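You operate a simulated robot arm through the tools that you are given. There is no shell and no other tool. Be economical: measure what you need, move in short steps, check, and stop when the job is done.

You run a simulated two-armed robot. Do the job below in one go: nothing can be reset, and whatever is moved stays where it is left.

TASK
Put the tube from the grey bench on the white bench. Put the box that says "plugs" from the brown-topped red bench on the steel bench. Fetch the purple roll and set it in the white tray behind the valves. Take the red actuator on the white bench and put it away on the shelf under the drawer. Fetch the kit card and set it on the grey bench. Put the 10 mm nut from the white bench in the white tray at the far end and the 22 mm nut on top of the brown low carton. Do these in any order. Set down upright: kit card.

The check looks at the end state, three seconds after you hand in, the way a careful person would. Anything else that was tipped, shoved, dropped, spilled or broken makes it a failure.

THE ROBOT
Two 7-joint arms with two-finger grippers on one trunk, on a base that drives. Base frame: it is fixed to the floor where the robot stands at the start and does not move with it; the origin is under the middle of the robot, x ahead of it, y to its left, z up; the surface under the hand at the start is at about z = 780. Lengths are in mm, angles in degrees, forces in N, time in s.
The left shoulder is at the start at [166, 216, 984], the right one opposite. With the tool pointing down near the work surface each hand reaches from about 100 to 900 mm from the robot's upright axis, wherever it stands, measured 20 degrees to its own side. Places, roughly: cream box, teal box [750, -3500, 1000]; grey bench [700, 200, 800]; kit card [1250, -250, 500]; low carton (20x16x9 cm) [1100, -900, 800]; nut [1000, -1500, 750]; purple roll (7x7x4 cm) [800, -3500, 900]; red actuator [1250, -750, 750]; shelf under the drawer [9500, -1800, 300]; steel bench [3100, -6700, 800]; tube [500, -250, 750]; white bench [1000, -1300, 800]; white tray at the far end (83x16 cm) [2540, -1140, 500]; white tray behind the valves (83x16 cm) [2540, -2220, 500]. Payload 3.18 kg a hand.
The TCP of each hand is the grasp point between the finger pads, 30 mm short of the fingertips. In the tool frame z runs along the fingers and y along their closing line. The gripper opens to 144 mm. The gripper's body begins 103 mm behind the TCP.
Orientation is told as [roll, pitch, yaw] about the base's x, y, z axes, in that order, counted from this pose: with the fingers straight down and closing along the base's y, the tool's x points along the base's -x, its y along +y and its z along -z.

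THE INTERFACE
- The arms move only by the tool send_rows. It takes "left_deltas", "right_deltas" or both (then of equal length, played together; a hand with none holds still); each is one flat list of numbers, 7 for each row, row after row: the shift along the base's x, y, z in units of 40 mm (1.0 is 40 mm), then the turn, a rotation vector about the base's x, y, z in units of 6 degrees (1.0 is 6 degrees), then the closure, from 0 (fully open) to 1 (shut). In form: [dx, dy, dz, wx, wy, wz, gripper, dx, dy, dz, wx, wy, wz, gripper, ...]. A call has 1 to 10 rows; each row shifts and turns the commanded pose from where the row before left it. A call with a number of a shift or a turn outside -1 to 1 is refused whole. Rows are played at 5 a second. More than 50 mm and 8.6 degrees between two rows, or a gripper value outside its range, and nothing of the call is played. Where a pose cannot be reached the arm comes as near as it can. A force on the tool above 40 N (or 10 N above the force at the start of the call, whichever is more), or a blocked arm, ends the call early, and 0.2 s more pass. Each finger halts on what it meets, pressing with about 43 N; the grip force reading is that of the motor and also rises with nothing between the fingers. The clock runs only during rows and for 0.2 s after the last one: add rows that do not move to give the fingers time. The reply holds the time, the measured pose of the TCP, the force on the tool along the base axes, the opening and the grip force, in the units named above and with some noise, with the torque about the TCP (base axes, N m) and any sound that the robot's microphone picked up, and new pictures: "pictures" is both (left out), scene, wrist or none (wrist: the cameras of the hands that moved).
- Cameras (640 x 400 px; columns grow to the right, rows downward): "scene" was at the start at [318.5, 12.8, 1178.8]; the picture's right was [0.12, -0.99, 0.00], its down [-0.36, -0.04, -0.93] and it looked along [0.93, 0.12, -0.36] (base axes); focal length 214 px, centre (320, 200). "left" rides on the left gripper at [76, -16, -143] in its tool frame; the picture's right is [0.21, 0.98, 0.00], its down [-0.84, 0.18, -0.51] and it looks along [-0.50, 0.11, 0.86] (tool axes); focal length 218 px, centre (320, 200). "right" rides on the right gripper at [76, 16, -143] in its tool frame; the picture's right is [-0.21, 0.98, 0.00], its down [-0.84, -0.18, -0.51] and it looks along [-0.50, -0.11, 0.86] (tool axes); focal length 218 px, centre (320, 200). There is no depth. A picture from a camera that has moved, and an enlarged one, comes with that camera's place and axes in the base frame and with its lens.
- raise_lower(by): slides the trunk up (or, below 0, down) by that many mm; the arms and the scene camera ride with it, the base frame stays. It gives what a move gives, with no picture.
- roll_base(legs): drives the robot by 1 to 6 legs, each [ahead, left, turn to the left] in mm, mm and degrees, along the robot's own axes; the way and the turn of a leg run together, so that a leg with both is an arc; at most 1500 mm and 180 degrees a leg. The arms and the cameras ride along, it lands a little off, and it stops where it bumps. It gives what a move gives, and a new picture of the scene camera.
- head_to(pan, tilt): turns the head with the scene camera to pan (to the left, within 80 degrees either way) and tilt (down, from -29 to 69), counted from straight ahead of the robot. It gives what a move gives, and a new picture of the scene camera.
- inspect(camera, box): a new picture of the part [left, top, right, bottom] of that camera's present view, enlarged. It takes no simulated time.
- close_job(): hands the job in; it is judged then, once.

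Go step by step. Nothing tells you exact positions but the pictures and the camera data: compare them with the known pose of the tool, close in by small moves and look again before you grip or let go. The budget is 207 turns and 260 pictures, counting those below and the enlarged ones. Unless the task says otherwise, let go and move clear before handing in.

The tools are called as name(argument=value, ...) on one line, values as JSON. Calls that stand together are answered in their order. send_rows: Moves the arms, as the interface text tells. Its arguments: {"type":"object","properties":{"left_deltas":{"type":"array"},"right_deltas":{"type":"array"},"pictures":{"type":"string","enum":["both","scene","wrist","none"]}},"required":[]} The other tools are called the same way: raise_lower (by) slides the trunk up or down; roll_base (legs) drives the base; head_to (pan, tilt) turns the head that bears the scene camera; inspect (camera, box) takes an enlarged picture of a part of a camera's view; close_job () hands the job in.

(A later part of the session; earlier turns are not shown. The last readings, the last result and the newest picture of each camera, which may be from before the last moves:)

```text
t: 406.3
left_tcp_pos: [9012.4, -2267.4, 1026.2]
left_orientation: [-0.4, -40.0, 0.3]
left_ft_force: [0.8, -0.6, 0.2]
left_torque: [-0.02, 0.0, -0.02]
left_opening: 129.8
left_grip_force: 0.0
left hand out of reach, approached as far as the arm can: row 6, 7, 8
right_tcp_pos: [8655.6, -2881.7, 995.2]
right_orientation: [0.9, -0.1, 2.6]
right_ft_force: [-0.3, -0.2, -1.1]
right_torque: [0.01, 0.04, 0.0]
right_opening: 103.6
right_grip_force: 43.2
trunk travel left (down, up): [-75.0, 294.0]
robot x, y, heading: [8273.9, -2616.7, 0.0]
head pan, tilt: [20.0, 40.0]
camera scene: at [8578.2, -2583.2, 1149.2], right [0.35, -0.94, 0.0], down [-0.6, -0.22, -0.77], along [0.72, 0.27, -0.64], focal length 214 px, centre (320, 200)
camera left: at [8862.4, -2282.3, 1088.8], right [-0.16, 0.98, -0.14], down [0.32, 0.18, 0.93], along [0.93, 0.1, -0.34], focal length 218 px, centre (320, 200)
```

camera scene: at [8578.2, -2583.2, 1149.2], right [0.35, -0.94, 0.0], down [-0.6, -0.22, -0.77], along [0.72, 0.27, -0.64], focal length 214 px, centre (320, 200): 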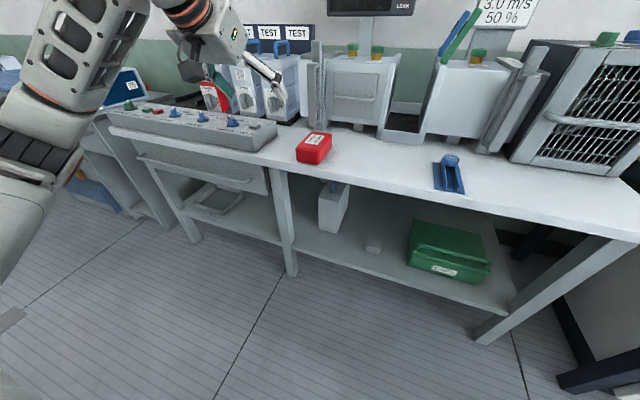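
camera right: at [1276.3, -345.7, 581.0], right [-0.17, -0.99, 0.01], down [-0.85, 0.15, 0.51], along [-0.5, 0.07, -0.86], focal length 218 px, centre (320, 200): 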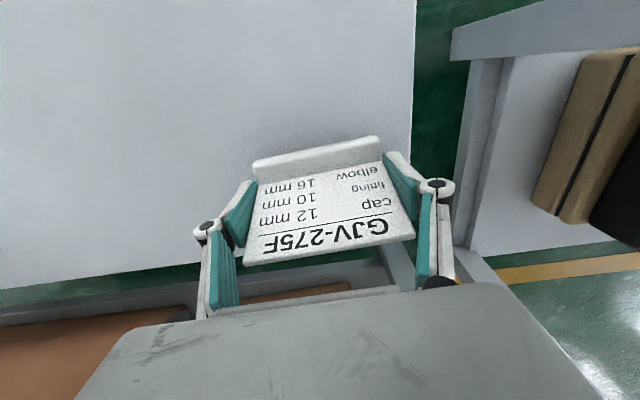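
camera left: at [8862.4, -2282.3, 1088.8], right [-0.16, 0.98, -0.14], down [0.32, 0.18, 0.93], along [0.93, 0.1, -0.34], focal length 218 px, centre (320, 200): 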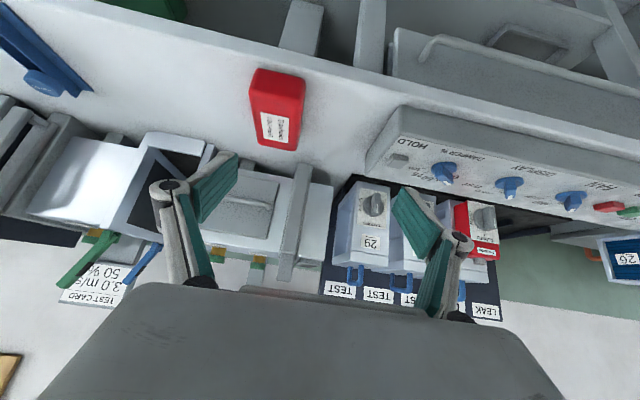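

roll_base(legs=[[0, -78, 0]])

send_rows(left_deltas=[0, 0, -1, 0, 0, 0, 0.1, 0.3, 0, -1, 0, 0, 0, 0.1, 0.3, 0, -1, 0, 0, 0, 0.1, 0, 0, 0, 0, 0, 0, 0.1], pictures="both")

```text
t: 407.7
left_tcp_pos: [9013.8, -2344.3, 1026.0]
left_orientation: [-0.4, -39.8, 0.1]
left_ft_force: [0.2, -0.6, -1.3]
left_torque: [0.0, 0.01, -0.01]
left_opening: 129.6
left_grip_force: 0.1
right_tcp_pos: [8655.8, -2959.4, 994.4]
right_orientation: [0.8, -0.1, 2.5]
right_ft_force: [0.4, -1.1, 0.4]
right_torque: [0.02, 0.04, 0.01]
right_opening: 103.8
right_grip_force: 42.5
trunk travel left (down, up): [-75.0, 294.0]
robot x, y, heading: [8272.9, -2691.3, 0.5]
head pan, tilt: [20.0, 40.0]
camera scene: at [8578.7, -2660.5, 1149.2], right [0.35, -0.94, 0.0], down [-0.6, -0.22, -0.77], along [0.72, 0.27, -0.64], focal length 214 px, centre (320, 200)
```

scene: 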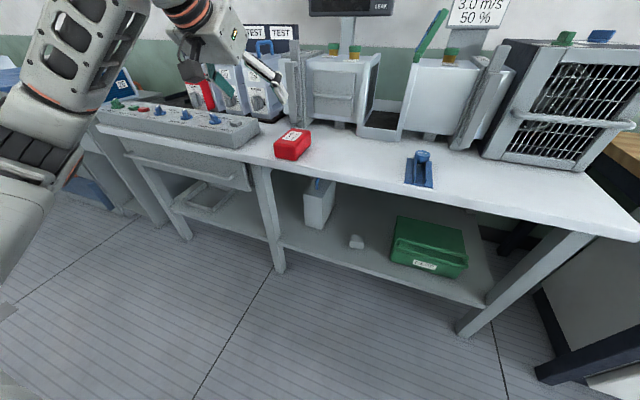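

```text
t: 408.7
left_tcp_pos: [9061.5, -2323.2, 973.1]
left_orientation: [-0.1, -39.4, -0.2]
left_ft_force: [-0.4, 0.5, 0.1]
left_torque: [-0.01, -0.01, 0.04]
left_opening: 129.6
left_grip_force: 0.0
left hand out of reach, approached as far as the arm can: row 1, 2, 3
right_tcp_pos: [8656.4, -2958.0, 995.1]
right_orientation: [0.8, -0.1, 2.4]
right_ft_force: [-0.8, -1.0, -1.3]
right_torque: [0.02, 0.0, 0.01]
right_opening: 104.1
right_grip_force: 42.9
trunk travel left (down, up): [-75.0, 294.0]
robot x, y, heading: [8268.1, -2694.5, 0.3]
head pan, tilt: [20.0, 40.0]
camera scene: at [8578.3, -2660.2, 1149.4], right [0.35, -0.94, 0.0], down [-0.6, -0.22, -0.77], along [0.72, 0.27, -0.64], focal length 214 px, centre (320, 200)
camera left: at [8911.8, -2339.4, 1036.9], right [-0.16, 0.98, -0.13], down [0.33, 0.18, 0.93], along [0.93, 0.1, -0.35], focal length 218 px, centre (320, 200)
```

scene: 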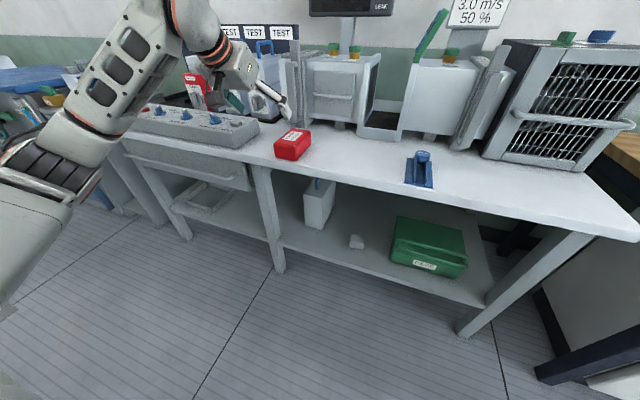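
left: 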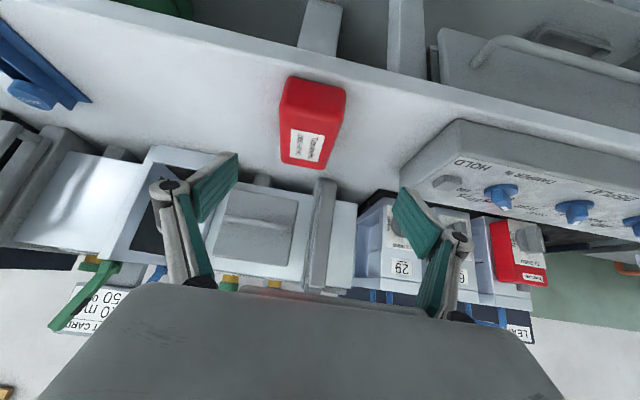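

Raising the trunk leans the shoulders back, which gives the room I need here.

raise_lower(by=110)

send_rows(left_deltas=[0, -0.3, -1, 0, 0, 0, 0.1, 0, -0.2, -1, 0, 0, 0, 0.1, 0, 0, -1, 0, 0, 0, 0.1, 0, 0, -1, 0, 0, 0, 0.1, 0, 0, -0.5, 0, 0, 0, 0.1, 0, 0, 0, 0, 0, 0, 0.1], pictures="both")

```text
t: 410.1
left_tcp_pos: [8947.8, -2324.7, 1328.1]
left_orientation: [0.3, -61.6, -0.5]
left_ft_force: [0.3, 0.9, -0.3]
left_torque: [-0.03, -0.02, -0.01]
left_opening: 129.7
left_grip_force: 0.1
right_tcp_pos: [8658.3, -2958.8, 1104.0]
right_orientation: [0.8, 0.1, 2.5]
right_ft_force: [-0.4, -0.3, -0.1]
right_torque: [-0.01, 0.05, -0.01]
right_opening: 103.9
right_grip_force: 43.2
trunk travel left (down, up): [-185.0, 184.0]
robot x, y, heading: [8272.0, -2694.2, 0.3]
head pan, tilt: [20.0, 40.0]
```

```text
t: 411.5
left_tcp_pos: [8945.8, -2324.1, 1331.1]
left_orientation: [0.3, -61.8, -0.5]
left_ft_force: [-0.4, -0.1, -0.6]
left_torque: [-0.03, -0.01, 0.0]
left_opening: 129.7
left_grip_force: 0.1
left hand out of reach, approached as far as the arm can: row 1, 2, 3, 4, 5
right_tcp_pos: [8655.9, -2958.4, 1105.0]
right_orientation: [0.8, -0.1, 2.5]
right_ft_force: [0.6, -0.3, -0.5]
right_torque: [0.0, 0.03, 0.01]
right_opening: 103.8
right_grip_force: 42.8
trunk travel left (down, up): [-185.0, 184.0]
robot x, y, heading: [8270.7, -2691.4, 0.2]
head pan, tilt: [20.0, 40.0]
camera scene: at [8461.8, -2660.6, 1282.1], right [0.35, -0.94, 0.0], down [-0.6, -0.22, -0.77], along [0.72, 0.26, -0.64], focal length 214 px, centre (320, 200)
camera left: at [8783.8, -2340.0, 1332.7], right [-0.09, 0.98, -0.18], down [-0.05, 0.18, 0.98], along [0.99, 0.1, 0.03], focal length 218 px, centre (320, 200)
```

scene: 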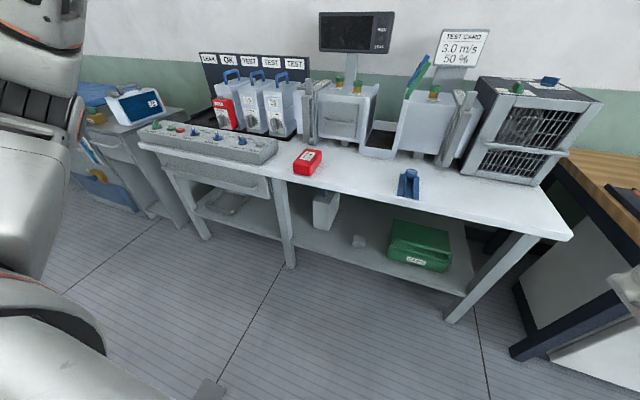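
left: 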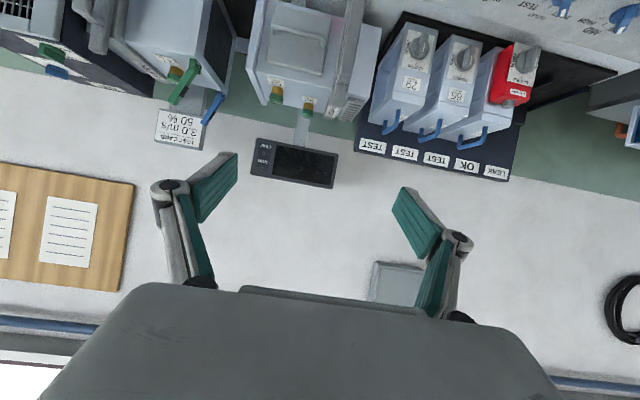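

send_rows(left_deltas=[0.5, 0, 0, 0, 1, 0, 0.1, 0.5, 0, 0, 0, 1, 0, 0.1, 0.3, 0, 0, 0, 1, 0, 0.1, 0, 0, -0.5, 0, 1, 0, 0.1, 0, 0, -0.5, 0, 1, 0, 0.1, 0, 0, -0.5, 0, 1, 0, 0.1, 0, 0, -0.5, 0, 0, 0, 0.1, 0, 0, -0.5, 0, 0, 0, 0.1, 0, 0, -0.5, 0, 0, 0, 0.1, 0, 0, -0.5, 0, 0, 0, 0.1], pictures="scene")

```text
t: 413.7
left_tcp_pos: [8993.3, -2306.1, 1185.3]
left_orientation: [-0.1, -25.9, -0.1]
left_ft_force: [-0.7, -0.2, -1.1]
left_torque: [0.01, -0.03, -0.03]
left_opening: 129.4
left_grip_force: 0.0
left hand out of reach, approached as far as the arm can: row 6
right_tcp_pos: [8657.1, -2958.2, 1105.4]
right_orientation: [0.7, 0.0, 2.5]
right_ft_force: [-0.7, 0.3, -1.2]
right_torque: [0.0, 0.07, 0.02]
right_opening: 104.0
right_grip_force: 43.2
trunk travel left (down, up): [-185.0, 184.0]
robot x, y, heading: [8269.9, -2691.6, 0.2]
head pan, tilt: [20.0, 40.0]
camera scene: at [8462.8, -2659.9, 1281.8], right [0.35, -0.94, 0.0], down [-0.6, -0.22, -0.77], along [0.72, 0.26, -0.64], focal length 214 px, centre (320, 200)
```

scene: 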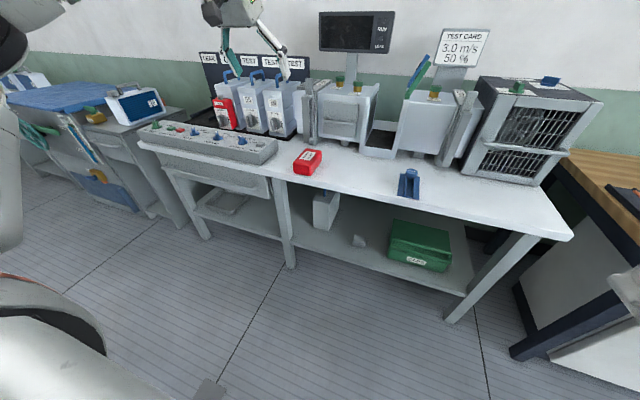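

send_rows(left_deltas=[0, -0.2, -1, 0, 0, 0, 0.1, 0, -0.2, -1, 0, 0, 0, 0.1, 0, -0.2, -1, 0, -0.3, 0, 0.1, 0, -0.2, -1, 0, -0.4, 0, 0.1, 0, 0, -1, 0, -0.4, 0, 0.1, 0, 0, -1, 0, -0.4, 0, 0.1, 0, 0, -0.7, 0, -0.4, 0, 0.1, 0, 0, 0, 0, 0, 0, 0.1], pictures="both")

```text
t: 415.5
left_tcp_pos: [9083.9, -2233.3, 1071.4]
left_orientation: [0.0, -36.8, -0.8]
left_ft_force: [0.0, -0.3, -0.7]
left_torque: [0.0, -0.02, 0.02]
left_opening: 129.7
left_grip_force: 0.1
left hand out of reach, approached as far as the arm can: row 3, 4, 5, 6, 7
right_tcp_pos: [8655.4, -2958.0, 1105.7]
right_orientation: [0.7, -0.1, 2.5]
right_ft_force: [-0.3, 0.4, -0.6]
right_torque: [0.01, 0.0, 0.01]
right_opening: 104.1
right_grip_force: 43.2
trunk travel left (down, up): [-185.0, 184.0]
robot x, y, heading: [8273.7, -2695.8, 0.3]
head pan, tilt: [20.0, 40.0]
camera scene: at [8461.6, -2660.8, 1282.2], right [0.35, -0.94, 0.0], down [-0.6, -0.22, -0.77], along [0.72, 0.26, -0.64], focal length 214 px, centre (320, 200)
camera left: at [8937.6, -2247.4, 1141.5], right [-0.15, 0.98, -0.12], down [0.37, 0.17, 0.91], along [0.91, 0.09, -0.39], focal length 218 px, centre (320, 200)
```

scene: 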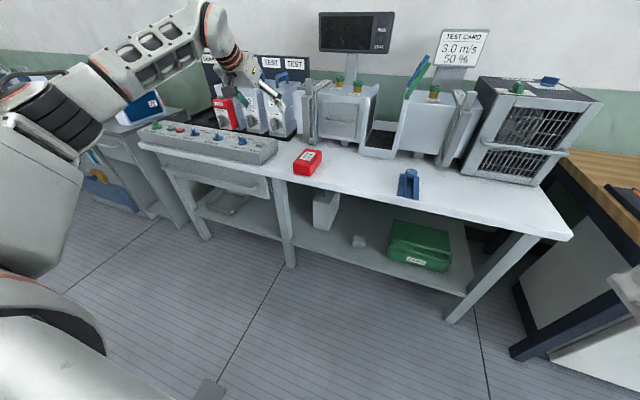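
left: 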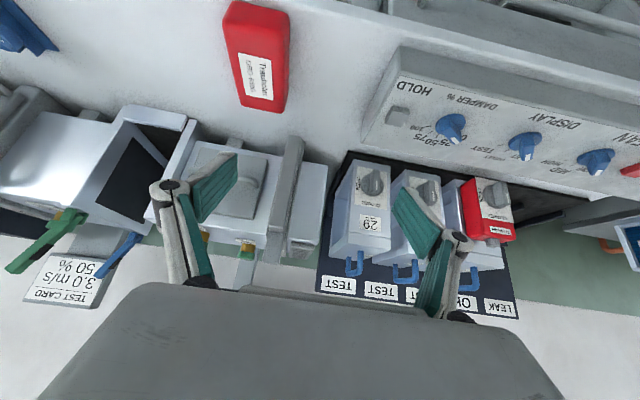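

Forward tilt is limited by the wrist at low heights. I'll restore the vertical pose and trunk, then test a sideways (roll) tilt, which would work with the robot standing side-on to the table.

send_rows(left_deltas=[-0.3, 0, 0.3, 0, 1, 0, 0.1, -0.5, 0, 0.3, 0, 1, 0, 0.1, -0.5, 0, 0, 0, 1, 0, 0.1, -0.5, 0, 0, 0, 1, 0, 0.1, -0.5, 0, 0, 0, 1, 0, 0.1, -0.5, 0, 0, 0, 1, 0.1, 0.1, -0.5, 0, 0, 0, 0.1, 0, 0.1, -0.5, 0, 0, 0, 0, 0, 0.1], pictures="none")

raise_lower(by=-110)

```text
t: 417.3
left_tcp_pos: [8931.2, -2232.5, 1092.9]
left_orientation: [-0.2, -0.7, 0.4]
left_ft_force: [0.8, 0.1, -0.6]
left_torque: [0.01, 0.0, 0.01]
left_opening: 129.5
left_grip_force: 0.1
right_tcp_pos: [8657.4, -2958.2, 1105.8]
right_orientation: [0.8, -0.2, 2.5]
right_ft_force: [-0.3, -0.2, -0.3]
right_torque: [-0.02, 0.02, -0.02]
right_opening: 103.8
right_grip_force: 43.1
trunk travel left (down, up): [-185.0, 184.0]
robot x, y, heading: [8270.8, -2688.5, 0.4]
head pan, tilt: [20.0, 40.0]
```

```text
t: 418.7
left_tcp_pos: [8932.7, -2231.9, 986.6]
left_orientation: [-0.1, -1.0, 0.4]
left_ft_force: [-0.2, 0.8, 0.6]
left_torque: [0.03, -0.03, 0.03]
left_opening: 129.7
left_grip_force: 0.0
right_tcp_pos: [8655.2, -2959.3, 996.5]
right_orientation: [0.8, -0.3, 2.5]
right_ft_force: [-1.1, 0.6, -0.5]
right_torque: [-0.02, -0.05, -0.02]
right_opening: 103.9
right_grip_force: 43.2
trunk travel left (down, up): [-75.0, 294.0]
robot x, y, heading: [8269.5, -2692.9, 0.0]
head pan, tilt: [20.0, 40.0]
```

send_rows(left_deltas=[-0.7, 0, -0.6, 0, 0, 0, 0.1, -0.7, 0, -0.9, 0, 0, 0, 0.1, -0.7, 0, -0.9, 0, 0, 0, 0.1, -0.7, 0, -0.9, 0, 0, 0, 0.1, -0.5, 0, -1, 0, 0, 0, 0.1, 0, 0, -1, 0, 0, 0, 0.1, 0, 0, -1, 0, 0, 0, 0.1, 0, 0, -1, 0, 0, 0, 0.1, 0, 0, -1, 0, 0, 0, 0.1, 0, 0, -1, 0, 0, 0, 0.1], pictures="none")

send_rows(left_deltas=[0, 0, -1, 1, 0, 0, 0.1, 0, 0, -1, 1, 0, 0, 0.1, 0, 0, 0, 1, 0, 0, 0.1, 0, 0, 0, 1, 0, 0, 0.1, 0, 0, 0, 1, 0, 0, 0.1, 0, 0, 0, 1, 0, 0, 0.1, 0, 0, 0, 1, 0, 0, 0.1, 0, 0, 0, 0, 0, 0, 0.1], pictures="none")

```text
t: 420.9
left_tcp_pos: [8814.4, -2179.2, 623.7]
left_orientation: [-0.7, -0.6, 0.3]
left_ft_force: [-0.1, 0.0, -0.9]
left_torque: [-0.03, 0.02, 0.0]
left_opening: 129.2
left_grip_force: 0.0
left hand out of reach, approached as far as the arm can: row 5, 6, 7, 8, 9, 10
right_tcp_pos: [8657.2, -2958.9, 994.3]
right_orientation: [0.7, -0.1, 2.4]
right_ft_force: [0.6, -0.1, -0.9]
right_torque: [-0.03, 0.05, -0.01]
right_opening: 103.8
right_grip_force: 42.4
trunk travel left (down, up): [-75.0, 294.0]
robot x, y, heading: [8274.8, -2692.2, 0.2]
head pan, tilt: [20.0, 40.0]
```

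```text
t: 422.7
left_tcp_pos: [8822.5, -2113.2, 567.1]
left_orientation: [5.8, -0.5, -0.2]
left_ft_force: [0.1, 0.0, -0.2]
left_torque: [0.0, -0.02, 0.02]
left_opening: 129.6
left_grip_force: 0.1
left hand out of reach, approached as far as the arm can: row 1, 2, 3, 4, 5, 6, 7
right_tcp_pos: [8656.1, -2958.3, 994.8]
right_orientation: [0.7, -0.1, 2.5]
right_ft_force: [-0.5, -0.1, -0.9]
right_torque: [0.0, -0.03, 0.06]
right_opening: 103.7
right_grip_force: 42.7
trunk travel left (down, up): [-75.0, 294.0]
robot x, y, heading: [8273.5, -2691.0, 0.2]
head pan, tilt: [20.0, 40.0]
```

send_rows(left_deltas=[0, 0.3, 0, -1, 0, 0, 0.1, 0, 0.3, 0, -1, 0, 0, 0.1, 0, 0.3, 0, -1, 0, 0, 0.1, 0, 0.3, 0, -1, 0, 0, 0.1, 0, 0.3, 0, -1, 0, 0, 0.1, 0, 0.3, 0, -1, 0, 0, 0.1, 0, 0, 0, -1, 0, 0, 0.1, 0, 0, 0, 0, 0, 0, 0.1], pictures="none")

```text
t: 424.5
left_tcp_pos: [8821.0, -2042.4, 568.1]
left_orientation: [-36.2, -0.6, 0.1]
left_ft_force: [-0.2, 0.4, -0.8]
left_torque: [-0.03, 0.02, -0.02]
left_opening: 129.5
left_grip_force: 0.1
right_tcp_pos: [8656.9, -2959.0, 994.9]
right_orientation: [0.8, -0.2, 2.4]
right_ft_force: [0.0, 0.0, -0.5]
right_torque: [-0.04, -0.04, -0.04]
right_opening: 104.1
right_grip_force: 43.2
trunk travel left (down, up): [-75.0, 294.0]
robot x, y, heading: [8272.2, -2692.3, 0.2]
head pan, tilt: [20.0, 40.0]
```

Inward tilt works. So with the robot turned about 30° toward +y, a 40° tilt aimed at +x should be reachable; testing that combination here in free space.

send_rows(left_deltas=[0, -0.9, 0, 1, 0, 0, 0.1, 0, -0.9, 0, 1, 0, 0, 0.1, 0, -0.9, 0, 1, 0, 0, 0.1, 0, -0.9, 0, 1, 0, 0, 0.1, 0.2, -0.9, 0, 1, 0, 0, 0.1, 0.2, -0.9, 0, 1, 0, 0, 0.1, 0.4, -0.6, 0, 0, 0, -1, 0.1, 0.4, -0.6, 0, 0, 0, -1, 0.1, 0.4, -0.5, 0, 0, 0, -1, 0.1, 0.4, 0, 0, 0, 0, -1, 0.1], pictures="none")

send_rows(left_deltas=[0.2, 0, 0, 0, 0, -1, 0.1, 0.2, 0, -0.5, -0.5, -0.86, 0, 0.1, 0.2, 0, -0.5, -0.5, -0.86, 0, 0.1, 0.2, 0, -0.5, -0.5, -0.86, 0, 0.1, 0.2, 0, -0.5, -0.5, -0.86, 0, 0.1, 0.2, 0, -0.5, -0.5, -0.86, 0, 0.1, 0, 0, 0, -0.5, -0.86, 0, 0.1, 0, 0, 0, 0, 0, 0, 0.1], pictures="none")

```text
t: 426.7
left_tcp_pos: [8899.9, -2285.2, 567.8]
left_orientation: [-4.6, -0.5, -24.2]
left_ft_force: [1.0, -0.6, 0.7]
left_torque: [0.01, -0.02, 0.01]
left_opening: 129.4
left_grip_force: 0.2
left hand out of reach, approached as far as the arm can: row 6, 8
right_tcp_pos: [8655.6, -2958.5, 996.2]
right_orientation: [0.8, -0.1, 2.5]
right_ft_force: [-0.2, -0.1, -0.1]
right_torque: [0.02, 0.01, -0.04]
right_opening: 104.2
right_grip_force: 42.3
trunk travel left (down, up): [-75.0, 294.0]
robot x, y, heading: [8271.6, -2691.1, 0.6]
head pan, tilt: [20.0, 40.0]
```

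```text
t: 428.5
left_tcp_pos: [8947.7, -2286.6, 466.3]
left_orientation: [-4.6, -36.4, -30.2]
left_ft_force: [0.4, 0.0, 0.3]
left_torque: [0.02, -0.01, -0.03]
left_opening: 129.3
left_grip_force: 0.0
right_tcp_pos: [8655.7, -2958.1, 995.2]
right_orientation: [0.7, -0.1, 2.5]
right_ft_force: [0.2, -0.3, -0.6]
right_torque: [0.0, 0.01, -0.02]
right_opening: 103.8
right_grip_force: 43.1
trunk travel left (down, up): [-75.0, 294.0]
robot x, y, heading: [8270.1, -2688.8, 0.1]
head pan, tilt: [20.0, 40.0]
```

That pose is reachable. Retracting the card hand a bit, raising the tilted left hand, then driving so the tilt points at the table.

send_rows(left_deltas=[-0.3, -0.25, 1, 0, 0, 0, 0.1, -0.3, -0.25, 1, 0, 0, 0, 0.1, -0.3, -0.25, 1, 0, 0, 0, 0.1, -0.3, -0.25, 1, 0, 0, 0, 0.1, -0.3, -0.25, 1, 0, 0, 0, 0.1, -0.3, -0.25, 1, 0, 0, 0, 0.1, -0.3, -0.25, 1, 0, 0, 0, 0.1, -0.3, -0.25, 1, 0, 0, 0, 0.1, -0.3, -0.25, 1, 0, 0, 0, 0.1, -0.3, -0.25, 1, 0, 0, 0, 0.1], right_deltas=[-0.8, 0, 0.2, 0, 0, 0, 1, -0.8, 0, 0.2, 0, 0, 0, 1, -0.8, 0, 0.2, 0, 0, 0, 1, -0.8, 0, 0.2, 0, 0, 0, 1, 0, 0, 0, 0, 0, 0, 1, 0, 0, 0, 0, 0, 0, 1, 0, 0, 0, 0, 0, 0, 1, 0, 0, 0, 0, 0, 0, 1, 0, 0, 0, 0, 0, 0, 1, 0, 0, 0, 0, 0, 0, 1], pictures="none")

```text
t: 429.4
left_tcp_pos: [8912.7, -2319.3, 587.0]
left_orientation: [-4.6, -36.3, -30.3]
left_ft_force: [0.0, -0.8, -0.4]
left_torque: [-0.04, -0.02, -0.03]
left_opening: 129.5
left_grip_force: 0.1
right_tcp_pos: [8567.2, -2953.3, 1018.4]
right_orientation: [1.5, -1.8, 2.2]
right_ft_force: [25.1, -22.3, -6.1]
right_torque: [1.68, 0.74, 1.53]
right_opening: 103.8
right_grip_force: 43.0
trunk travel left (down, up): [-75.0, 294.0]
robot x, y, heading: [8270.3, -2691.4, 0.1]
head pan, tilt: [20.0, 40.0]
stopped in row 4 (right hand): the force on the tool passed its limit at 163 N (the readings are from after the stop); the commanded pose is now the measured one
```

send_rows(right_deltas=[0.6, -0.3, 0, 0, 0, 0, 1, 0.6, -0.2, 0, 0, 0, 0, 1, 0, 0, 0, 0, 0, 0, 1, 0, 0, 0, 0, 0, 0, 1, 0, 0, 0, 0, 0, 0, 1, 0, 0, 0, 0, 0, 0, 1, 0, 0, 0, 0, 0, 0, 1, 0, 0, 0, 0, 0, 0, 1, 0, 0, 0, 0, 0, 0, 1, 0, 0, 0, 0, 0, 0, 1], left_deltas=[-0.3, -0.25, 1, 0, 0, 0, 0.1, -0.3, -0.25, 1, 0, 0, 0, 0.1, -0.3, -0.25, 1, 0, 0, 0, 0.1, -0.3, -0.25, 1, 0, 0, 0, 0.1, -0.3, -0.25, 1, 0, 0, 0, 0.1, -0.3, -0.25, 1, 0, 0, 0, 0.1, -0.3, -0.25, 1, 0, 0, 0, 0.1, 0, 0, 1, 0, 0, 0, 0.1, 0, 0, 1, 0, 0, 0, 0.1, 0, 0, 0.5, 0, 0, 0, 0.1], pictures="wrist")

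```text
t: 431.6
left_tcp_pos: [8826.7, -2390.7, 967.5]
left_orientation: [-4.6, -36.3, -30.3]
left_ft_force: [0.5, -0.9, 0.0]
left_torque: [-0.05, -0.01, 0.01]
left_opening: 129.4
left_grip_force: 0.1
right_tcp_pos: [8614.3, -2974.0, 1018.2]
right_orientation: [1.5, -1.6, 2.1]
right_ft_force: [-0.2, -0.5, -0.7]
right_torque: [-0.04, -0.04, 0.04]
right_opening: 104.0
right_grip_force: 43.3
trunk travel left (down, up): [-75.0, 294.0]
robot x, y, heading: [8271.3, -2695.0, 0.2]
head pan, tilt: [20.0, 40.0]
camera right: at [8533.0, -2964.4, 1159.9], right [0.17, 0.98, 0.03], down [0.84, -0.16, 0.53], along [0.52, -0.06, -0.85], focal length 218 px, centre (320, 200)
camera left: at [8698.3, -2320.3, 1040.0], right [0.39, 0.9, -0.19], down [0.45, -0.01, 0.89], along [0.81, -0.43, -0.41], focal length 218 px, centre (320, 200)
```

right: 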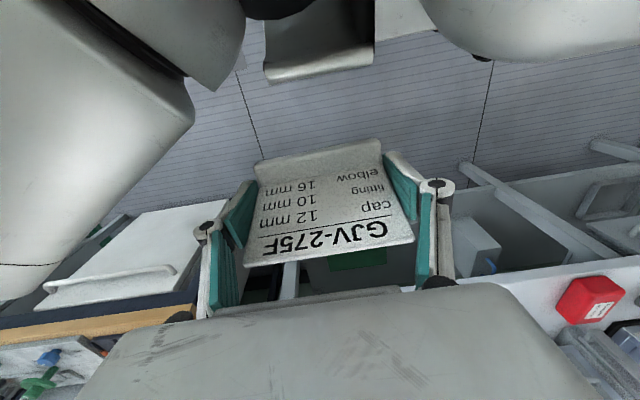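
left: 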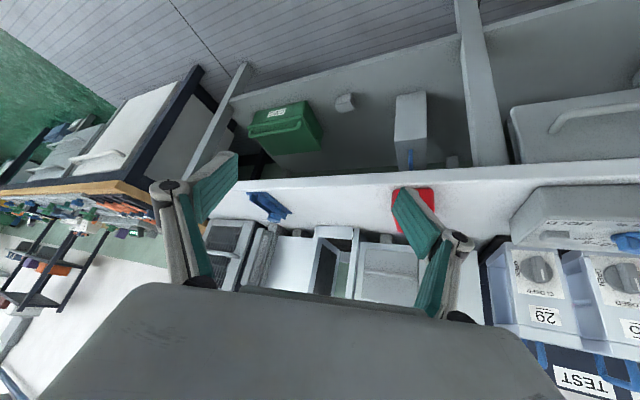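

roll_base(legs=[[0, 0, 29.8], [270, -377, 0]])

```text
t: 436.8
left_tcp_pos: [9009.4, -2337.4, 967.4]
left_orientation: [-4.6, -36.5, -0.1]
left_ft_force: [-0.7, 0.5, 0.1]
left_torque: [0.01, -0.01, 0.02]
left_opening: 129.4
left_grip_force: 0.1
right_tcp_pos: [9116.2, -2949.3, 1019.4]
right_orientation: [1.4, -1.7, 32.1]
right_ft_force: [-0.2, -0.8, -1.1]
right_torque: [-0.05, -0.02, 0.03]
right_opening: 103.8
right_grip_force: 43.1
trunk travel left (down, up): [-75.0, 294.0]
robot x, y, heading: [8678.2, -2876.9, 30.1]
head pan, tilt: [20.0, 40.0]
stopped in leg 2: the robot was blocked; the commanded pose is now the measured one
camera scene: at [8929.4, -2695.3, 1149.8], right [0.77, -0.64, 0.0], down [-0.41, -0.49, -0.77], along [0.49, 0.59, -0.64], focal length 214 px, centre (320, 200)
```

scene: 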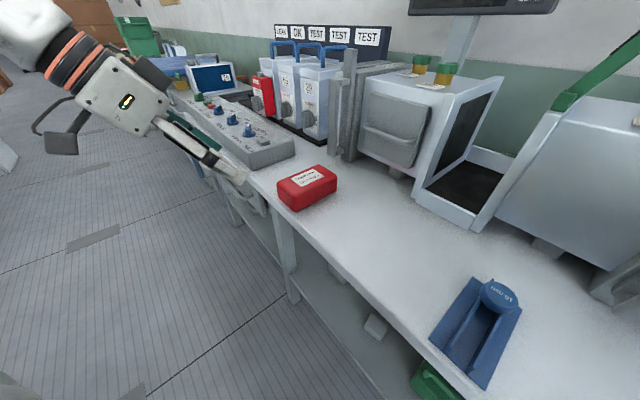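

send_rows(left_deltas=[0.8, -0.1, -0.66, 0.61, 0, 0.46, 0.1, 0.8, 0, -0.66, 0, 0, 0, 0.1, 0.8, 0, -0.66, 0, 0, 0, 0.1, 0.8, 0, -0.6, 0, 0, 0, 0.1, 0, 0, 0, 0, 0, 0, 0.1], pictures="wrist")

```text
t: 438.0
left_tcp_pos: [9120.9, -2294.7, 882.3]
left_orientation: [-0.8, -36.4, -0.3]
left_ft_force: [-0.2, 0.6, 0.8]
left_torque: [0.02, 0.0, -0.03]
left_opening: 129.7
left_grip_force: 0.0
left hand out of reach, approached as far as the arm can: row 2, 3, 4
right_tcp_pos: [9116.3, -2948.4, 1019.7]
right_orientation: [1.6, -1.7, 32.1]
right_ft_force: [0.8, 0.4, 0.0]
right_torque: [0.02, -0.01, 0.0]
right_opening: 103.9
right_grip_force: 42.7
trunk travel left (down, up): [-75.0, 294.0]
robot x, y, heading: [8679.2, -2872.9, 30.0]
head pan, tilt: [20.0, 40.0]
camera left: at [8973.4, -2307.8, 953.7], right [-0.15, 0.98, -0.13], down [0.38, 0.18, 0.91], along [0.91, 0.09, -0.4], focal length 218 px, centre (320, 200)
```

left: 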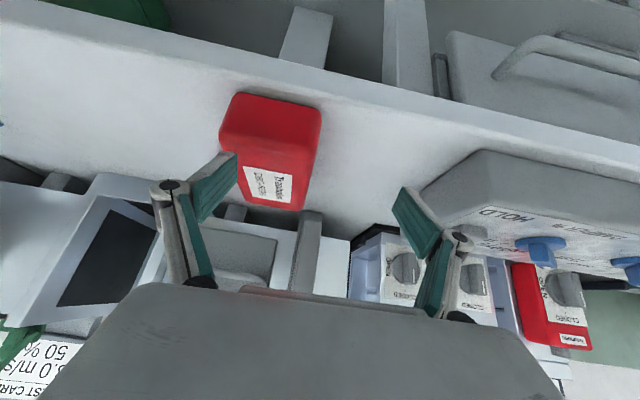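

send_rows(left_deltas=[-0.8, 0, 0.8, 0, 0, 0, 0.1, -0.8, 0, 0.8, 0, 0, 0, 0.1, 0, 0, 0, 0, 0, 0, 0.1], pictures="none")

roll_base(legs=[[-106, -127, 0]])

send_rows(left_deltas=[0.2, 0.9, 0, 0, 0, 0, 0.1, 0.4, 0.9, -0.3, 0, 0, 0, 0.1, 0.7, 0.8, -0.5, 0, 0, 0, 0.1, 0, 0, 0, 0, 0, 0, 0.1], pictures="none")

```text
t: 438.8
left_tcp_pos: [9051.9, -2293.7, 946.0]
left_orientation: [-0.2, -36.4, -0.1]
left_ft_force: [-0.4, 0.5, -0.1]
left_torque: [0.05, -0.05, -0.02]
left_opening: 129.4
left_grip_force: 0.0
right_tcp_pos: [9116.4, -2949.5, 1019.9]
right_orientation: [1.5, -1.7, 32.1]
right_ft_force: [0.1, 0.4, -0.6]
right_torque: [0.0, 0.01, 0.02]
right_opening: 104.0
right_grip_force: 42.7
trunk travel left (down, up): [-75.0, 294.0]
robot x, y, heading: [8682.6, -2876.2, 30.3]
head pan, tilt: [20.0, 40.0]
```

```text
t: 440.5
left_tcp_pos: [9029.7, -2459.8, 944.0]
left_orientation: [-0.1, -36.3, -0.5]
left_ft_force: [0.0, 0.1, -1.0]
left_torque: [0.01, 0.02, 0.01]
left_opening: 129.7
left_grip_force: 0.1
right_tcp_pos: [9089.6, -3115.9, 1017.2]
right_orientation: [1.7, -1.6, 31.8]
right_ft_force: [0.2, -1.4, -1.1]
right_torque: [-0.01, -0.02, 0.03]
right_opening: 104.1
right_grip_force: 43.4
trunk travel left (down, up): [-75.0, 294.0]
robot x, y, heading: [8651.8, -3040.8, 30.1]
head pan, tilt: [20.0, 40.0]
camera scene: at [8904.1, -2860.5, 1149.2], right [0.77, -0.64, 0.0], down [-0.41, -0.49, -0.77], along [0.49, 0.59, -0.64], focal length 214 px, centre (320, 200)
```

scene: 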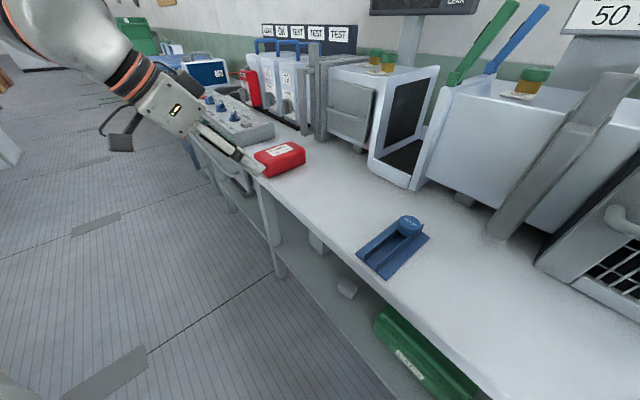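

```text
t: 441.5
left_tcp_pos: [9083.1, -2357.1, 913.6]
left_orientation: [0.0, -36.4, -0.5]
left_ft_force: [0.1, 0.2, 0.3]
left_torque: [-0.02, 0.0, 0.01]
left_opening: 129.9
left_grip_force: 0.0
right_tcp_pos: [9089.0, -3115.4, 1017.9]
right_orientation: [1.6, -1.7, 31.7]
right_ft_force: [0.5, 0.0, -0.7]
right_torque: [0.04, -0.02, -0.02]
right_opening: 103.9
right_grip_force: 42.9
trunk travel left (down, up): [-75.0, 294.0]
robot x, y, heading: [8649.9, -3039.5, 30.1]
head pan, tilt: [20.0, 40.0]
```

send_rows(left_deltas=[0.7, 0.2, -0.65, 0, 0, 0, 0.1, 0.7, 0.2, -0.65, 0, 0, 0, 0.1, 0.7, 0, -0.5, 0, 0, 0, 0.1, 0, 0, 0, 0, 0, 0, 0.1], pictures="wrist")

```text
t: 442.5
left_tcp_pos: [9167.1, -2342.2, 840.2]
left_orientation: [-0.1, -36.5, -0.5]
left_ft_force: [-0.1, 0.3, 0.5]
left_torque: [0.03, 0.02, 0.01]
left_opening: 129.8
left_grip_force: 0.1
right_tcp_pos: [9090.0, -3114.8, 1018.5]
right_orientation: [1.6, -1.6, 31.8]
right_ft_force: [0.3, 0.6, -0.5]
right_torque: [0.02, -0.02, -0.01]
right_opening: 103.9
right_grip_force: 42.7
trunk travel left (down, up): [-75.0, 294.0]
robot x, y, heading: [8650.9, -3037.1, 30.4]
head pan, tilt: [20.0, 40.0]
camera left: at [9020.7, -2356.9, 911.8], right [-0.16, 0.98, -0.12], down [0.38, 0.18, 0.91], along [0.91, 0.1, -0.4], focal length 218 px, centre (320, 200)
```

left: 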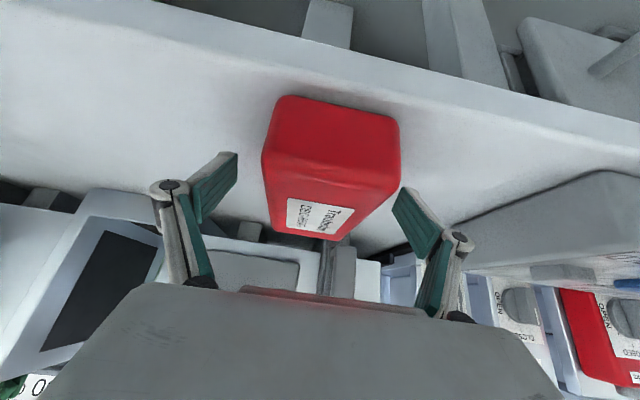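

send_rows(left_deltas=[0.1, 0.12, -0.1, 0, 0, 0, 0.2, 0, 0, 0, 0, 0, 0, 0.35, 0, 0, 0, 0, 0, 0, 0.45, 0, 0, 0, 0, 0, 0, 1, 0, 0, 0, 0, 0, 0, 1, 0, 0, 0, 0, 0, 0, 1, 0, 0, 0.3, 0, 0, 0, 1, 0, 0, 0.5, 0, 0, 0, 1, 0, 0, 0.5, 0, 0, 0, 1, 0, 0, 0, 0, 0, 0, 1], pictures="wrist")

```text
t: 444.7
left_tcp_pos: [9169.0, -2336.4, 886.4]
left_orientation: [0.0, -36.2, -0.5]
left_ft_force: [0.2, -0.8, -3.2]
left_torque: [0.02, 0.05, 0.04]
left_opening: 79.3
left_grip_force: 42.9
right_tcp_pos: [9090.3, -3114.1, 1017.0]
right_orientation: [1.5, -1.5, 31.8]
right_ft_force: [0.2, -0.7, 0.0]
right_torque: [0.01, 0.02, 0.01]
right_opening: 103.9
right_grip_force: 43.4
trunk travel left (down, up): [-75.0, 294.0]
robot x, y, heading: [8651.9, -3039.4, 30.0]
head pan, tilt: [20.0, 40.0]
camera left: at [9022.9, -2350.6, 959.3], right [-0.16, 0.98, -0.13], down [0.38, 0.18, 0.91], along [0.91, 0.1, -0.4], focal length 218 px, centre (320, 200)
```

left: 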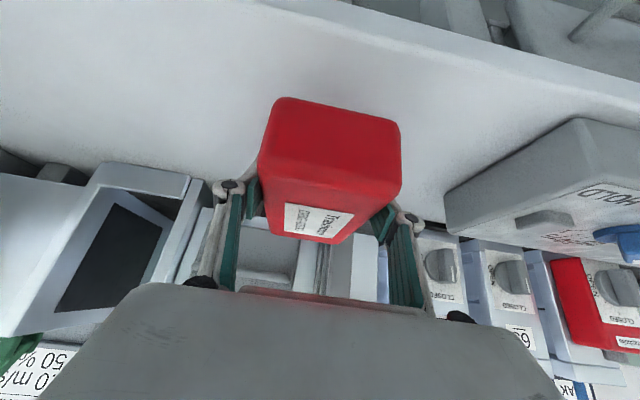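

Held level in the tilted grip. Backing out into the aisle, then lowering.

send_rows(left_deltas=[-0.9, 0, 0.3, 0, 0, 0, 1, -0.9, 0, 0, 0, 0, 0, 1, -0.9, 0, 0, 0, 0, 0, 1, -0.9, 0, 0, 0, 0, 0, 1, -0.9, 0, 0, 0, 0, 0, 1, -0.7, 0, 0, 0, 0, 0, 1, 0, 0, -1, 0, 0, 0, 1, 0, 0, -1, 0, 0, 0, 1, 0, 0, -1, 0, 0, 0, 1, 0, 0, -1, 0, 0, 0, 1], pictures="none")

send_rows(left_deltas=[0, 0, -1, 0, 0, 0, 1, 0, 0, -1, 0, 0, 0, 1, 0, 0, -1, 0, 0, 0, 1, 0, 0, -1, 0, 0, 0, 1, 0, 0, -1, 0, 0, 0, 1, 0, 0, -1, 0, 0, 0, 1, 0, 0, -1, 0, 0, 0, 1, 0, 0, -1, 0, 0, 0, 1, 0, 0, -0.4, 0, 0, 0, 1, 0, 0, 0, 0, 0, 0, 1], pictures="none")

```text
t: 446.9
left_tcp_pos: [8962.0, -2331.0, 740.0]
left_orientation: [-0.2, -36.2, -0.4]
left_ft_force: [0.5, 0.5, -3.0]
left_torque: [-0.03, 0.02, -0.01]
left_opening: 79.4
left_grip_force: 42.8
right_tcp_pos: [9088.9, -3113.6, 1017.0]
right_orientation: [1.4, -1.5, 31.8]
right_ft_force: [0.0, -0.2, -0.4]
right_torque: [-0.01, 0.0, 0.0]
right_opening: 103.8
right_grip_force: 42.9
trunk travel left (down, up): [-75.0, 294.0]
robot x, y, heading: [8651.0, -3039.1, 29.6]
head pan, tilt: [20.0, 40.0]
```

```text
t: 449.1
left_tcp_pos: [8957.8, -2325.3, 420.9]
left_orientation: [2.2, -35.6, -0.3]
left_ft_force: [-0.3, -0.1, -2.1]
left_torque: [-0.01, 0.05, -0.01]
left_opening: 79.2
left_grip_force: 43.2
left hand out of reach, approached as far as the arm can: row 8, 9
right_tcp_pos: [9088.6, -3115.7, 1019.4]
right_orientation: [1.6, -1.7, 31.8]
right_ft_force: [0.3, 0.2, -0.7]
right_torque: [0.01, -0.02, 0.0]
right_opening: 104.0
right_grip_force: 43.1
trunk travel left (down, up): [-75.0, 294.0]
robot x, y, heading: [8652.1, -3040.4, 30.0]
head pan, tilt: [20.0, 40.0]
```

raise_lower(by=-25)

roll_base(legs=[[144, 249, 0]])

inspect(camera="left", box=[0, 0, 640, 400])

```text
t: 449.9
left_tcp_pos: [8923.6, -2344.9, 355.0]
left_orientation: [-1.0, -30.9, 1.5]
left_ft_force: [-0.2, -0.2, -3.2]
left_torque: [0.01, 0.1, -0.02]
left_opening: 79.2
left_grip_force: 42.8
right_tcp_pos: [9088.2, -3115.9, 994.3]
right_orientation: [1.6, -1.7, 31.8]
right_ft_force: [0.1, -0.9, -1.4]
right_torque: [0.06, -0.04, 0.03]
right_opening: 103.5
right_grip_force: 43.0
trunk travel left (down, up): [-50.0, 319.0]
robot x, y, heading: [8657.3, -3039.1, 30.0]
head pan, tilt: [20.0, 40.0]
```

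```text
t: 452.6
left_tcp_pos: [8924.3, -2057.4, 351.4]
left_orientation: [-1.2, -30.7, 1.7]
left_ft_force: [0.1, 0.5, -1.9]
left_torque: [0.01, 0.04, -0.01]
left_opening: 79.1
left_grip_force: 43.0
right_tcp_pos: [9095.6, -2824.8, 993.9]
right_orientation: [1.5, -1.5, 32.1]
right_ft_force: [0.6, 0.8, -0.8]
right_torque: [-0.03, -0.03, -0.04]
right_opening: 104.1
right_grip_force: 43.2
trunk travel left (down, up): [-50.0, 319.0]
robot x, y, heading: [8657.0, -2752.1, 30.3]
head pan, tilt: [20.0, 40.0]
camera scene: at [8930.3, -2558.1, 1115.6], right [0.77, -0.64, 0.0], down [-0.41, -0.49, -0.77], along [0.49, 0.59, -0.64], focal length 214 px, centre (320, 200)
```

scene: 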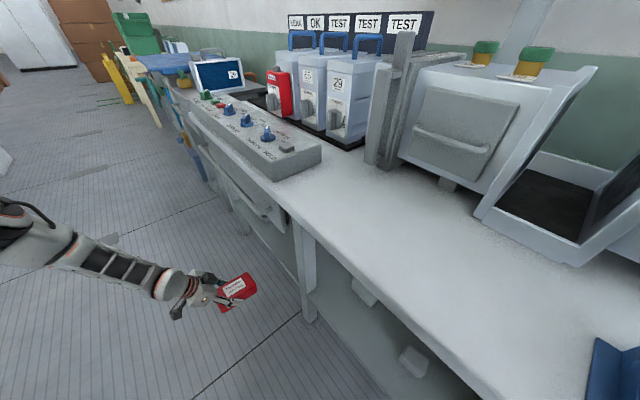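

```text
1.00 times, centred on (320, 200) of left (not enlarged: the box is as wide or as high as the picture)
camera zoom: at [8786.0, -2074.4, 437.6], right [-0.2, 0.97, -0.12], down [0.46, 0.2, 0.86], along [0.86, 0.11, -0.49], focal length 218 px, centre (320, 200)
```

zoom: 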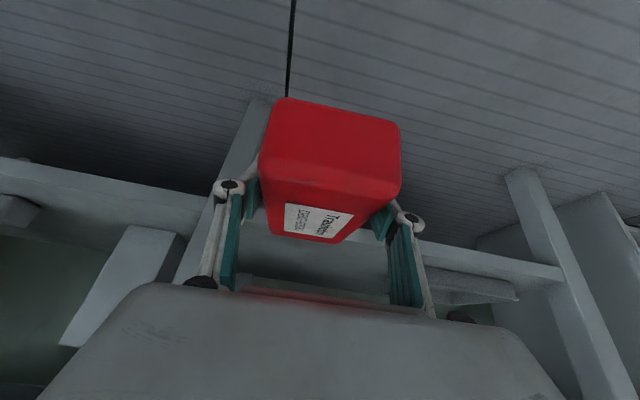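

send_rows(left_deltas=[0.8, 0, 0.3, 0.1, -0.5, -0.15, 1, 0.8, 0, 0.2, 0.1, -0.45, -0.15, 1, 0.8, 0, 0, 0, 0, 0, 1, 0.8, 0, 0, 0, 0, 0, 1, 0, 0, 0, 0, 0, 0, 1], pictures="wrist")

```text
t: 453.8
left_tcp_pos: [9054.3, -2056.6, 373.3]
left_orientation: [0.2, -36.3, -0.8]
left_ft_force: [-0.4, -0.4, -4.0]
left_torque: [0.01, 0.04, 0.02]
left_opening: 79.3
left_grip_force: 43.2
right_tcp_pos: [9094.3, -2824.6, 992.5]
right_orientation: [1.6, -1.5, 32.2]
right_ft_force: [0.0, -1.0, -1.1]
right_torque: [-0.01, -0.01, -0.02]
right_opening: 103.8
right_grip_force: 43.1
trunk travel left (down, up): [-50.0, 319.0]
robot x, y, heading: [8658.8, -2752.6, 30.0]
head pan, tilt: [20.0, 40.0]
camera left: at [8908.1, -2071.1, 445.2], right [-0.16, 0.98, -0.12], down [0.38, 0.17, 0.91], along [0.91, 0.1, -0.4], focal length 218 px, centre (320, 200)
```

left: 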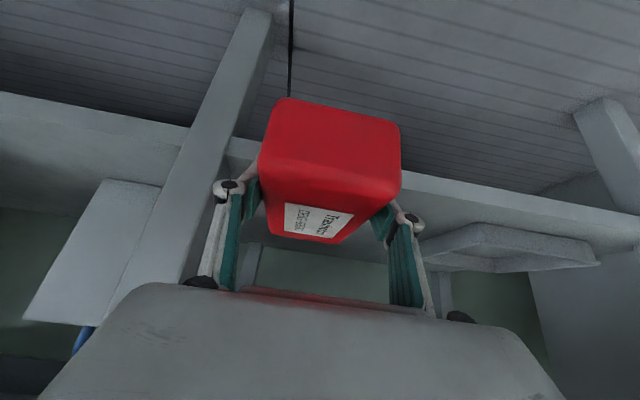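

send_rows(left_deltas=[0.85, 0.3, 0, 0, 0, 0.1, 1, 0.85, 0.3, 0, 0, 0, 0, 1, 0.85, 0, 0, 0, 0, 0, 1, 0.7, 0, 0, 0, 0, 0, 1, 0, 0, 0, 0, 0, 0, 1], pictures="wrist")

```text
t: 455.0
left_tcp_pos: [9152.1, -2047.7, 374.5]
left_orientation: [2.2, -34.8, -2.4]
left_ft_force: [-0.6, -0.1, -3.2]
left_torque: [-0.01, 0.08, 0.01]
left_opening: 79.4
left_grip_force: 44.0
left hand out of reach, approached as far as the arm can: row 2, 3, 4
right_tcp_pos: [9095.4, -2825.0, 993.2]
right_orientation: [1.6, -1.6, 32.0]
right_ft_force: [-0.2, 0.2, 0.6]
right_torque: [0.0, -0.01, -0.01]
right_opening: 104.1
right_grip_force: 42.2
trunk travel left (down, up): [-50.0, 319.0]
robot x, y, heading: [8657.7, -2751.5, 30.3]
head pan, tilt: [20.0, 40.0]
camera left: at [9007.0, -2062.3, 449.6], right [-0.15, 0.98, -0.09], down [0.4, 0.14, 0.9], along [0.9, 0.1, -0.42], focal length 218 px, centre (320, 200)
```

left: 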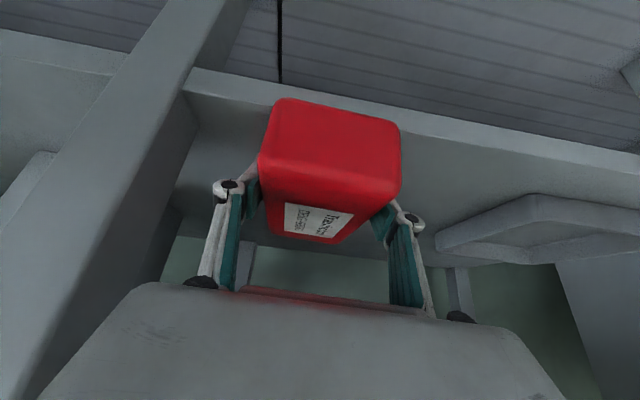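

roll_base(legs=[[30, 45, 0]])

send_rows(left_deltas=[0.4, -0.2, 0, -0.15, -0.12, 0.2, 1, 0.4, 0, 0, -0.15, -0.12, 0.2, 1, 0.4, 0, 0, 0, 0, 0, 1, 0, 0, 0, 0, 0, 0, 1], pictures="none")

```text
t: 456.1
left_tcp_pos: [9154.0, -1992.0, 374.8]
left_orientation: [2.0, -35.1, -2.3]
left_ft_force: [-0.3, -0.1, -2.5]
left_torque: [0.01, 0.06, 0.02]
left_opening: 79.3
left_grip_force: 43.3
right_tcp_pos: [9098.4, -2769.7, 992.8]
right_orientation: [1.5, -1.6, 32.2]
right_ft_force: [0.2, -0.2, -1.6]
right_torque: [0.02, 0.04, 0.02]
right_opening: 104.0
right_grip_force: 42.9
trunk travel left (down, up): [-50.0, 319.0]
robot x, y, heading: [8659.0, -2696.2, 30.0]
head pan, tilt: [20.0, 40.0]
camera scene: at [8933.4, -2503.3, 1115.5], right [0.77, -0.64, 0.0], down [-0.41, -0.49, -0.77], along [0.49, 0.59, -0.64], focal length 214 px, centre (320, 200)
```

scene: 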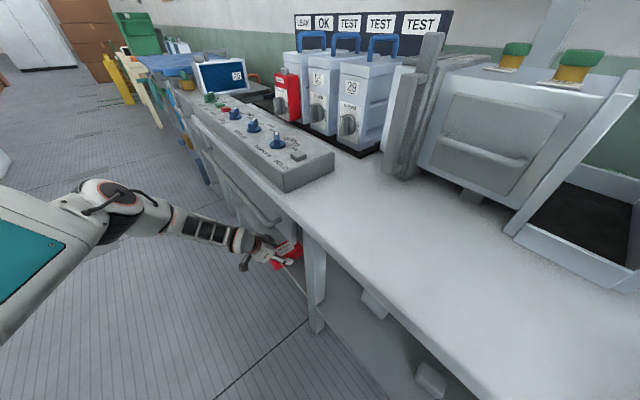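

```text
t: 457.1
left_tcp_pos: [9188.8, -2000.1, 375.9]
left_orientation: [0.0, -36.4, 1.5]
left_ft_force: [-0.3, 0.6, -3.2]
left_torque: [0.01, 0.03, 0.01]
left_opening: 79.3
left_grip_force: 42.9
left hand out of reach, approached as far as the arm can: row 2, 3
right_tcp_pos: [9098.5, -2770.0, 992.7]
right_orientation: [1.5, -1.5, 32.2]
right_ft_force: [-0.3, 1.0, -0.8]
right_torque: [0.0, -0.02, 0.0]
right_opening: 103.9
right_grip_force: 43.3
trunk travel left (down, up): [-50.0, 319.0]
robot x, y, heading: [8658.6, -2696.6, 30.0]
head pan, tilt: [20.0, 40.0]
```

raise_lower(by=-22)

send_rows(left_deltas=[0.4, 0, 0, 0, 0, 0, 1, 0.2, 0, -0.1, 0, 0, 0, 1, 0, 0, 0, 0, 0, 0, 1], pictures="wrist")

```text
t: 457.8
left_tcp_pos: [9188.5, -2003.4, 361.5]
left_orientation: [0.1, -36.8, 1.2]
left_ft_force: [0.2, 0.0, -2.3]
left_torque: [-0.03, 0.04, -0.03]
left_opening: 79.4
left_grip_force: 42.9
right_tcp_pos: [9092.2, -2773.6, 972.7]
right_orientation: [1.5, -2.0, 31.8]
right_ft_force: [-0.5, -0.2, -0.9]
right_torque: [0.01, 0.0, 0.01]
right_opening: 104.0
right_grip_force: 43.4
trunk travel left (down, up): [-28.0, 341.0]
robot x, y, heading: [8659.9, -2695.0, 30.1]
head pan, tilt: [20.0, 40.0]
```

```text
t: 458.6
left_tcp_pos: [9200.8, -2003.8, 360.8]
left_orientation: [-0.2, -37.4, 1.3]
left_ft_force: [0.0, -0.4, -3.3]
left_torque: [0.01, 0.02, 0.01]
left_opening: 79.2
left_grip_force: 42.8
left hand out of reach, approached as far as the arm can: row 1, 2
right_tcp_pos: [9091.4, -2773.4, 974.8]
right_orientation: [1.6, -2.0, 31.9]
right_ft_force: [0.5, -0.4, -0.3]
right_torque: [-0.05, 0.01, 0.03]
right_opening: 104.2
right_grip_force: 43.3
trunk travel left (down, up): [-28.0, 341.0]
robot x, y, heading: [8662.6, -2698.1, 30.1]
head pan, tilt: [20.0, 40.0]
camera left: at [9053.8, -2023.0, 431.1], right [-0.19, 0.97, -0.13], down [0.36, 0.19, 0.91], along [0.91, 0.12, -0.39], focal length 218 px, centre (320, 200)
```

left: 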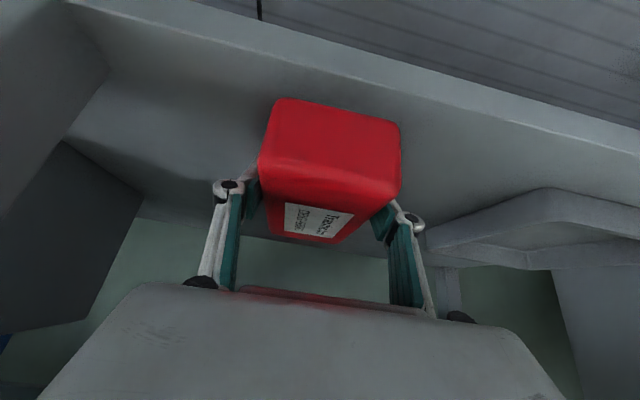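

raise_lower(by=-14)

send_rows(left_deltas=[0, 0, -0.15, 0, 0.1, 0, 1, 0, 0, -0.15, 0, 0, 0, 1, 0, 0, 0, 0, 0, 0, 1], pictures="none")

```text
t: 459.2
left_tcp_pos: [9205.7, -2005.6, 348.0]
left_orientation: [0.3, -37.3, 1.1]
left_ft_force: [-0.4, 0.9, -3.0]
left_torque: [-0.01, 0.01, 0.0]
left_opening: 79.2
left_grip_force: 43.1
right_tcp_pos: [9085.1, -2775.4, 964.9]
right_orientation: [1.3, -2.7, 31.7]
right_ft_force: [-0.7, 0.2, -0.9]
right_torque: [0.02, -0.04, 0.02]
right_opening: 104.0
right_grip_force: 43.7
trunk travel left (down, up): [-14.0, 355.0]
robot x, y, heading: [8662.3, -2696.8, 30.2]
head pan, tilt: [20.0, 40.0]
```

```text
t: 460.0
left_tcp_pos: [9207.1, -2005.6, 344.3]
left_orientation: [-0.3, -37.3, 1.0]
left_ft_force: [0.4, -0.5, -2.5]
left_torque: [-0.02, 0.05, 0.01]
left_opening: 79.4
left_grip_force: 42.5
left hand out of reach, approached as far as the arm can: row 1, 2
right_tcp_pos: [9086.9, -2773.6, 964.5]
right_orientation: [1.3, -2.6, 31.6]
right_ft_force: [-0.3, 0.2, -1.6]
right_torque: [-0.01, -0.03, 0.0]
right_opening: 103.8
right_grip_force: 43.4
trunk travel left (down, up): [-14.0, 355.0]
robot x, y, heading: [8663.3, -2699.7, 29.8]
head pan, tilt: [20.0, 40.0]
```

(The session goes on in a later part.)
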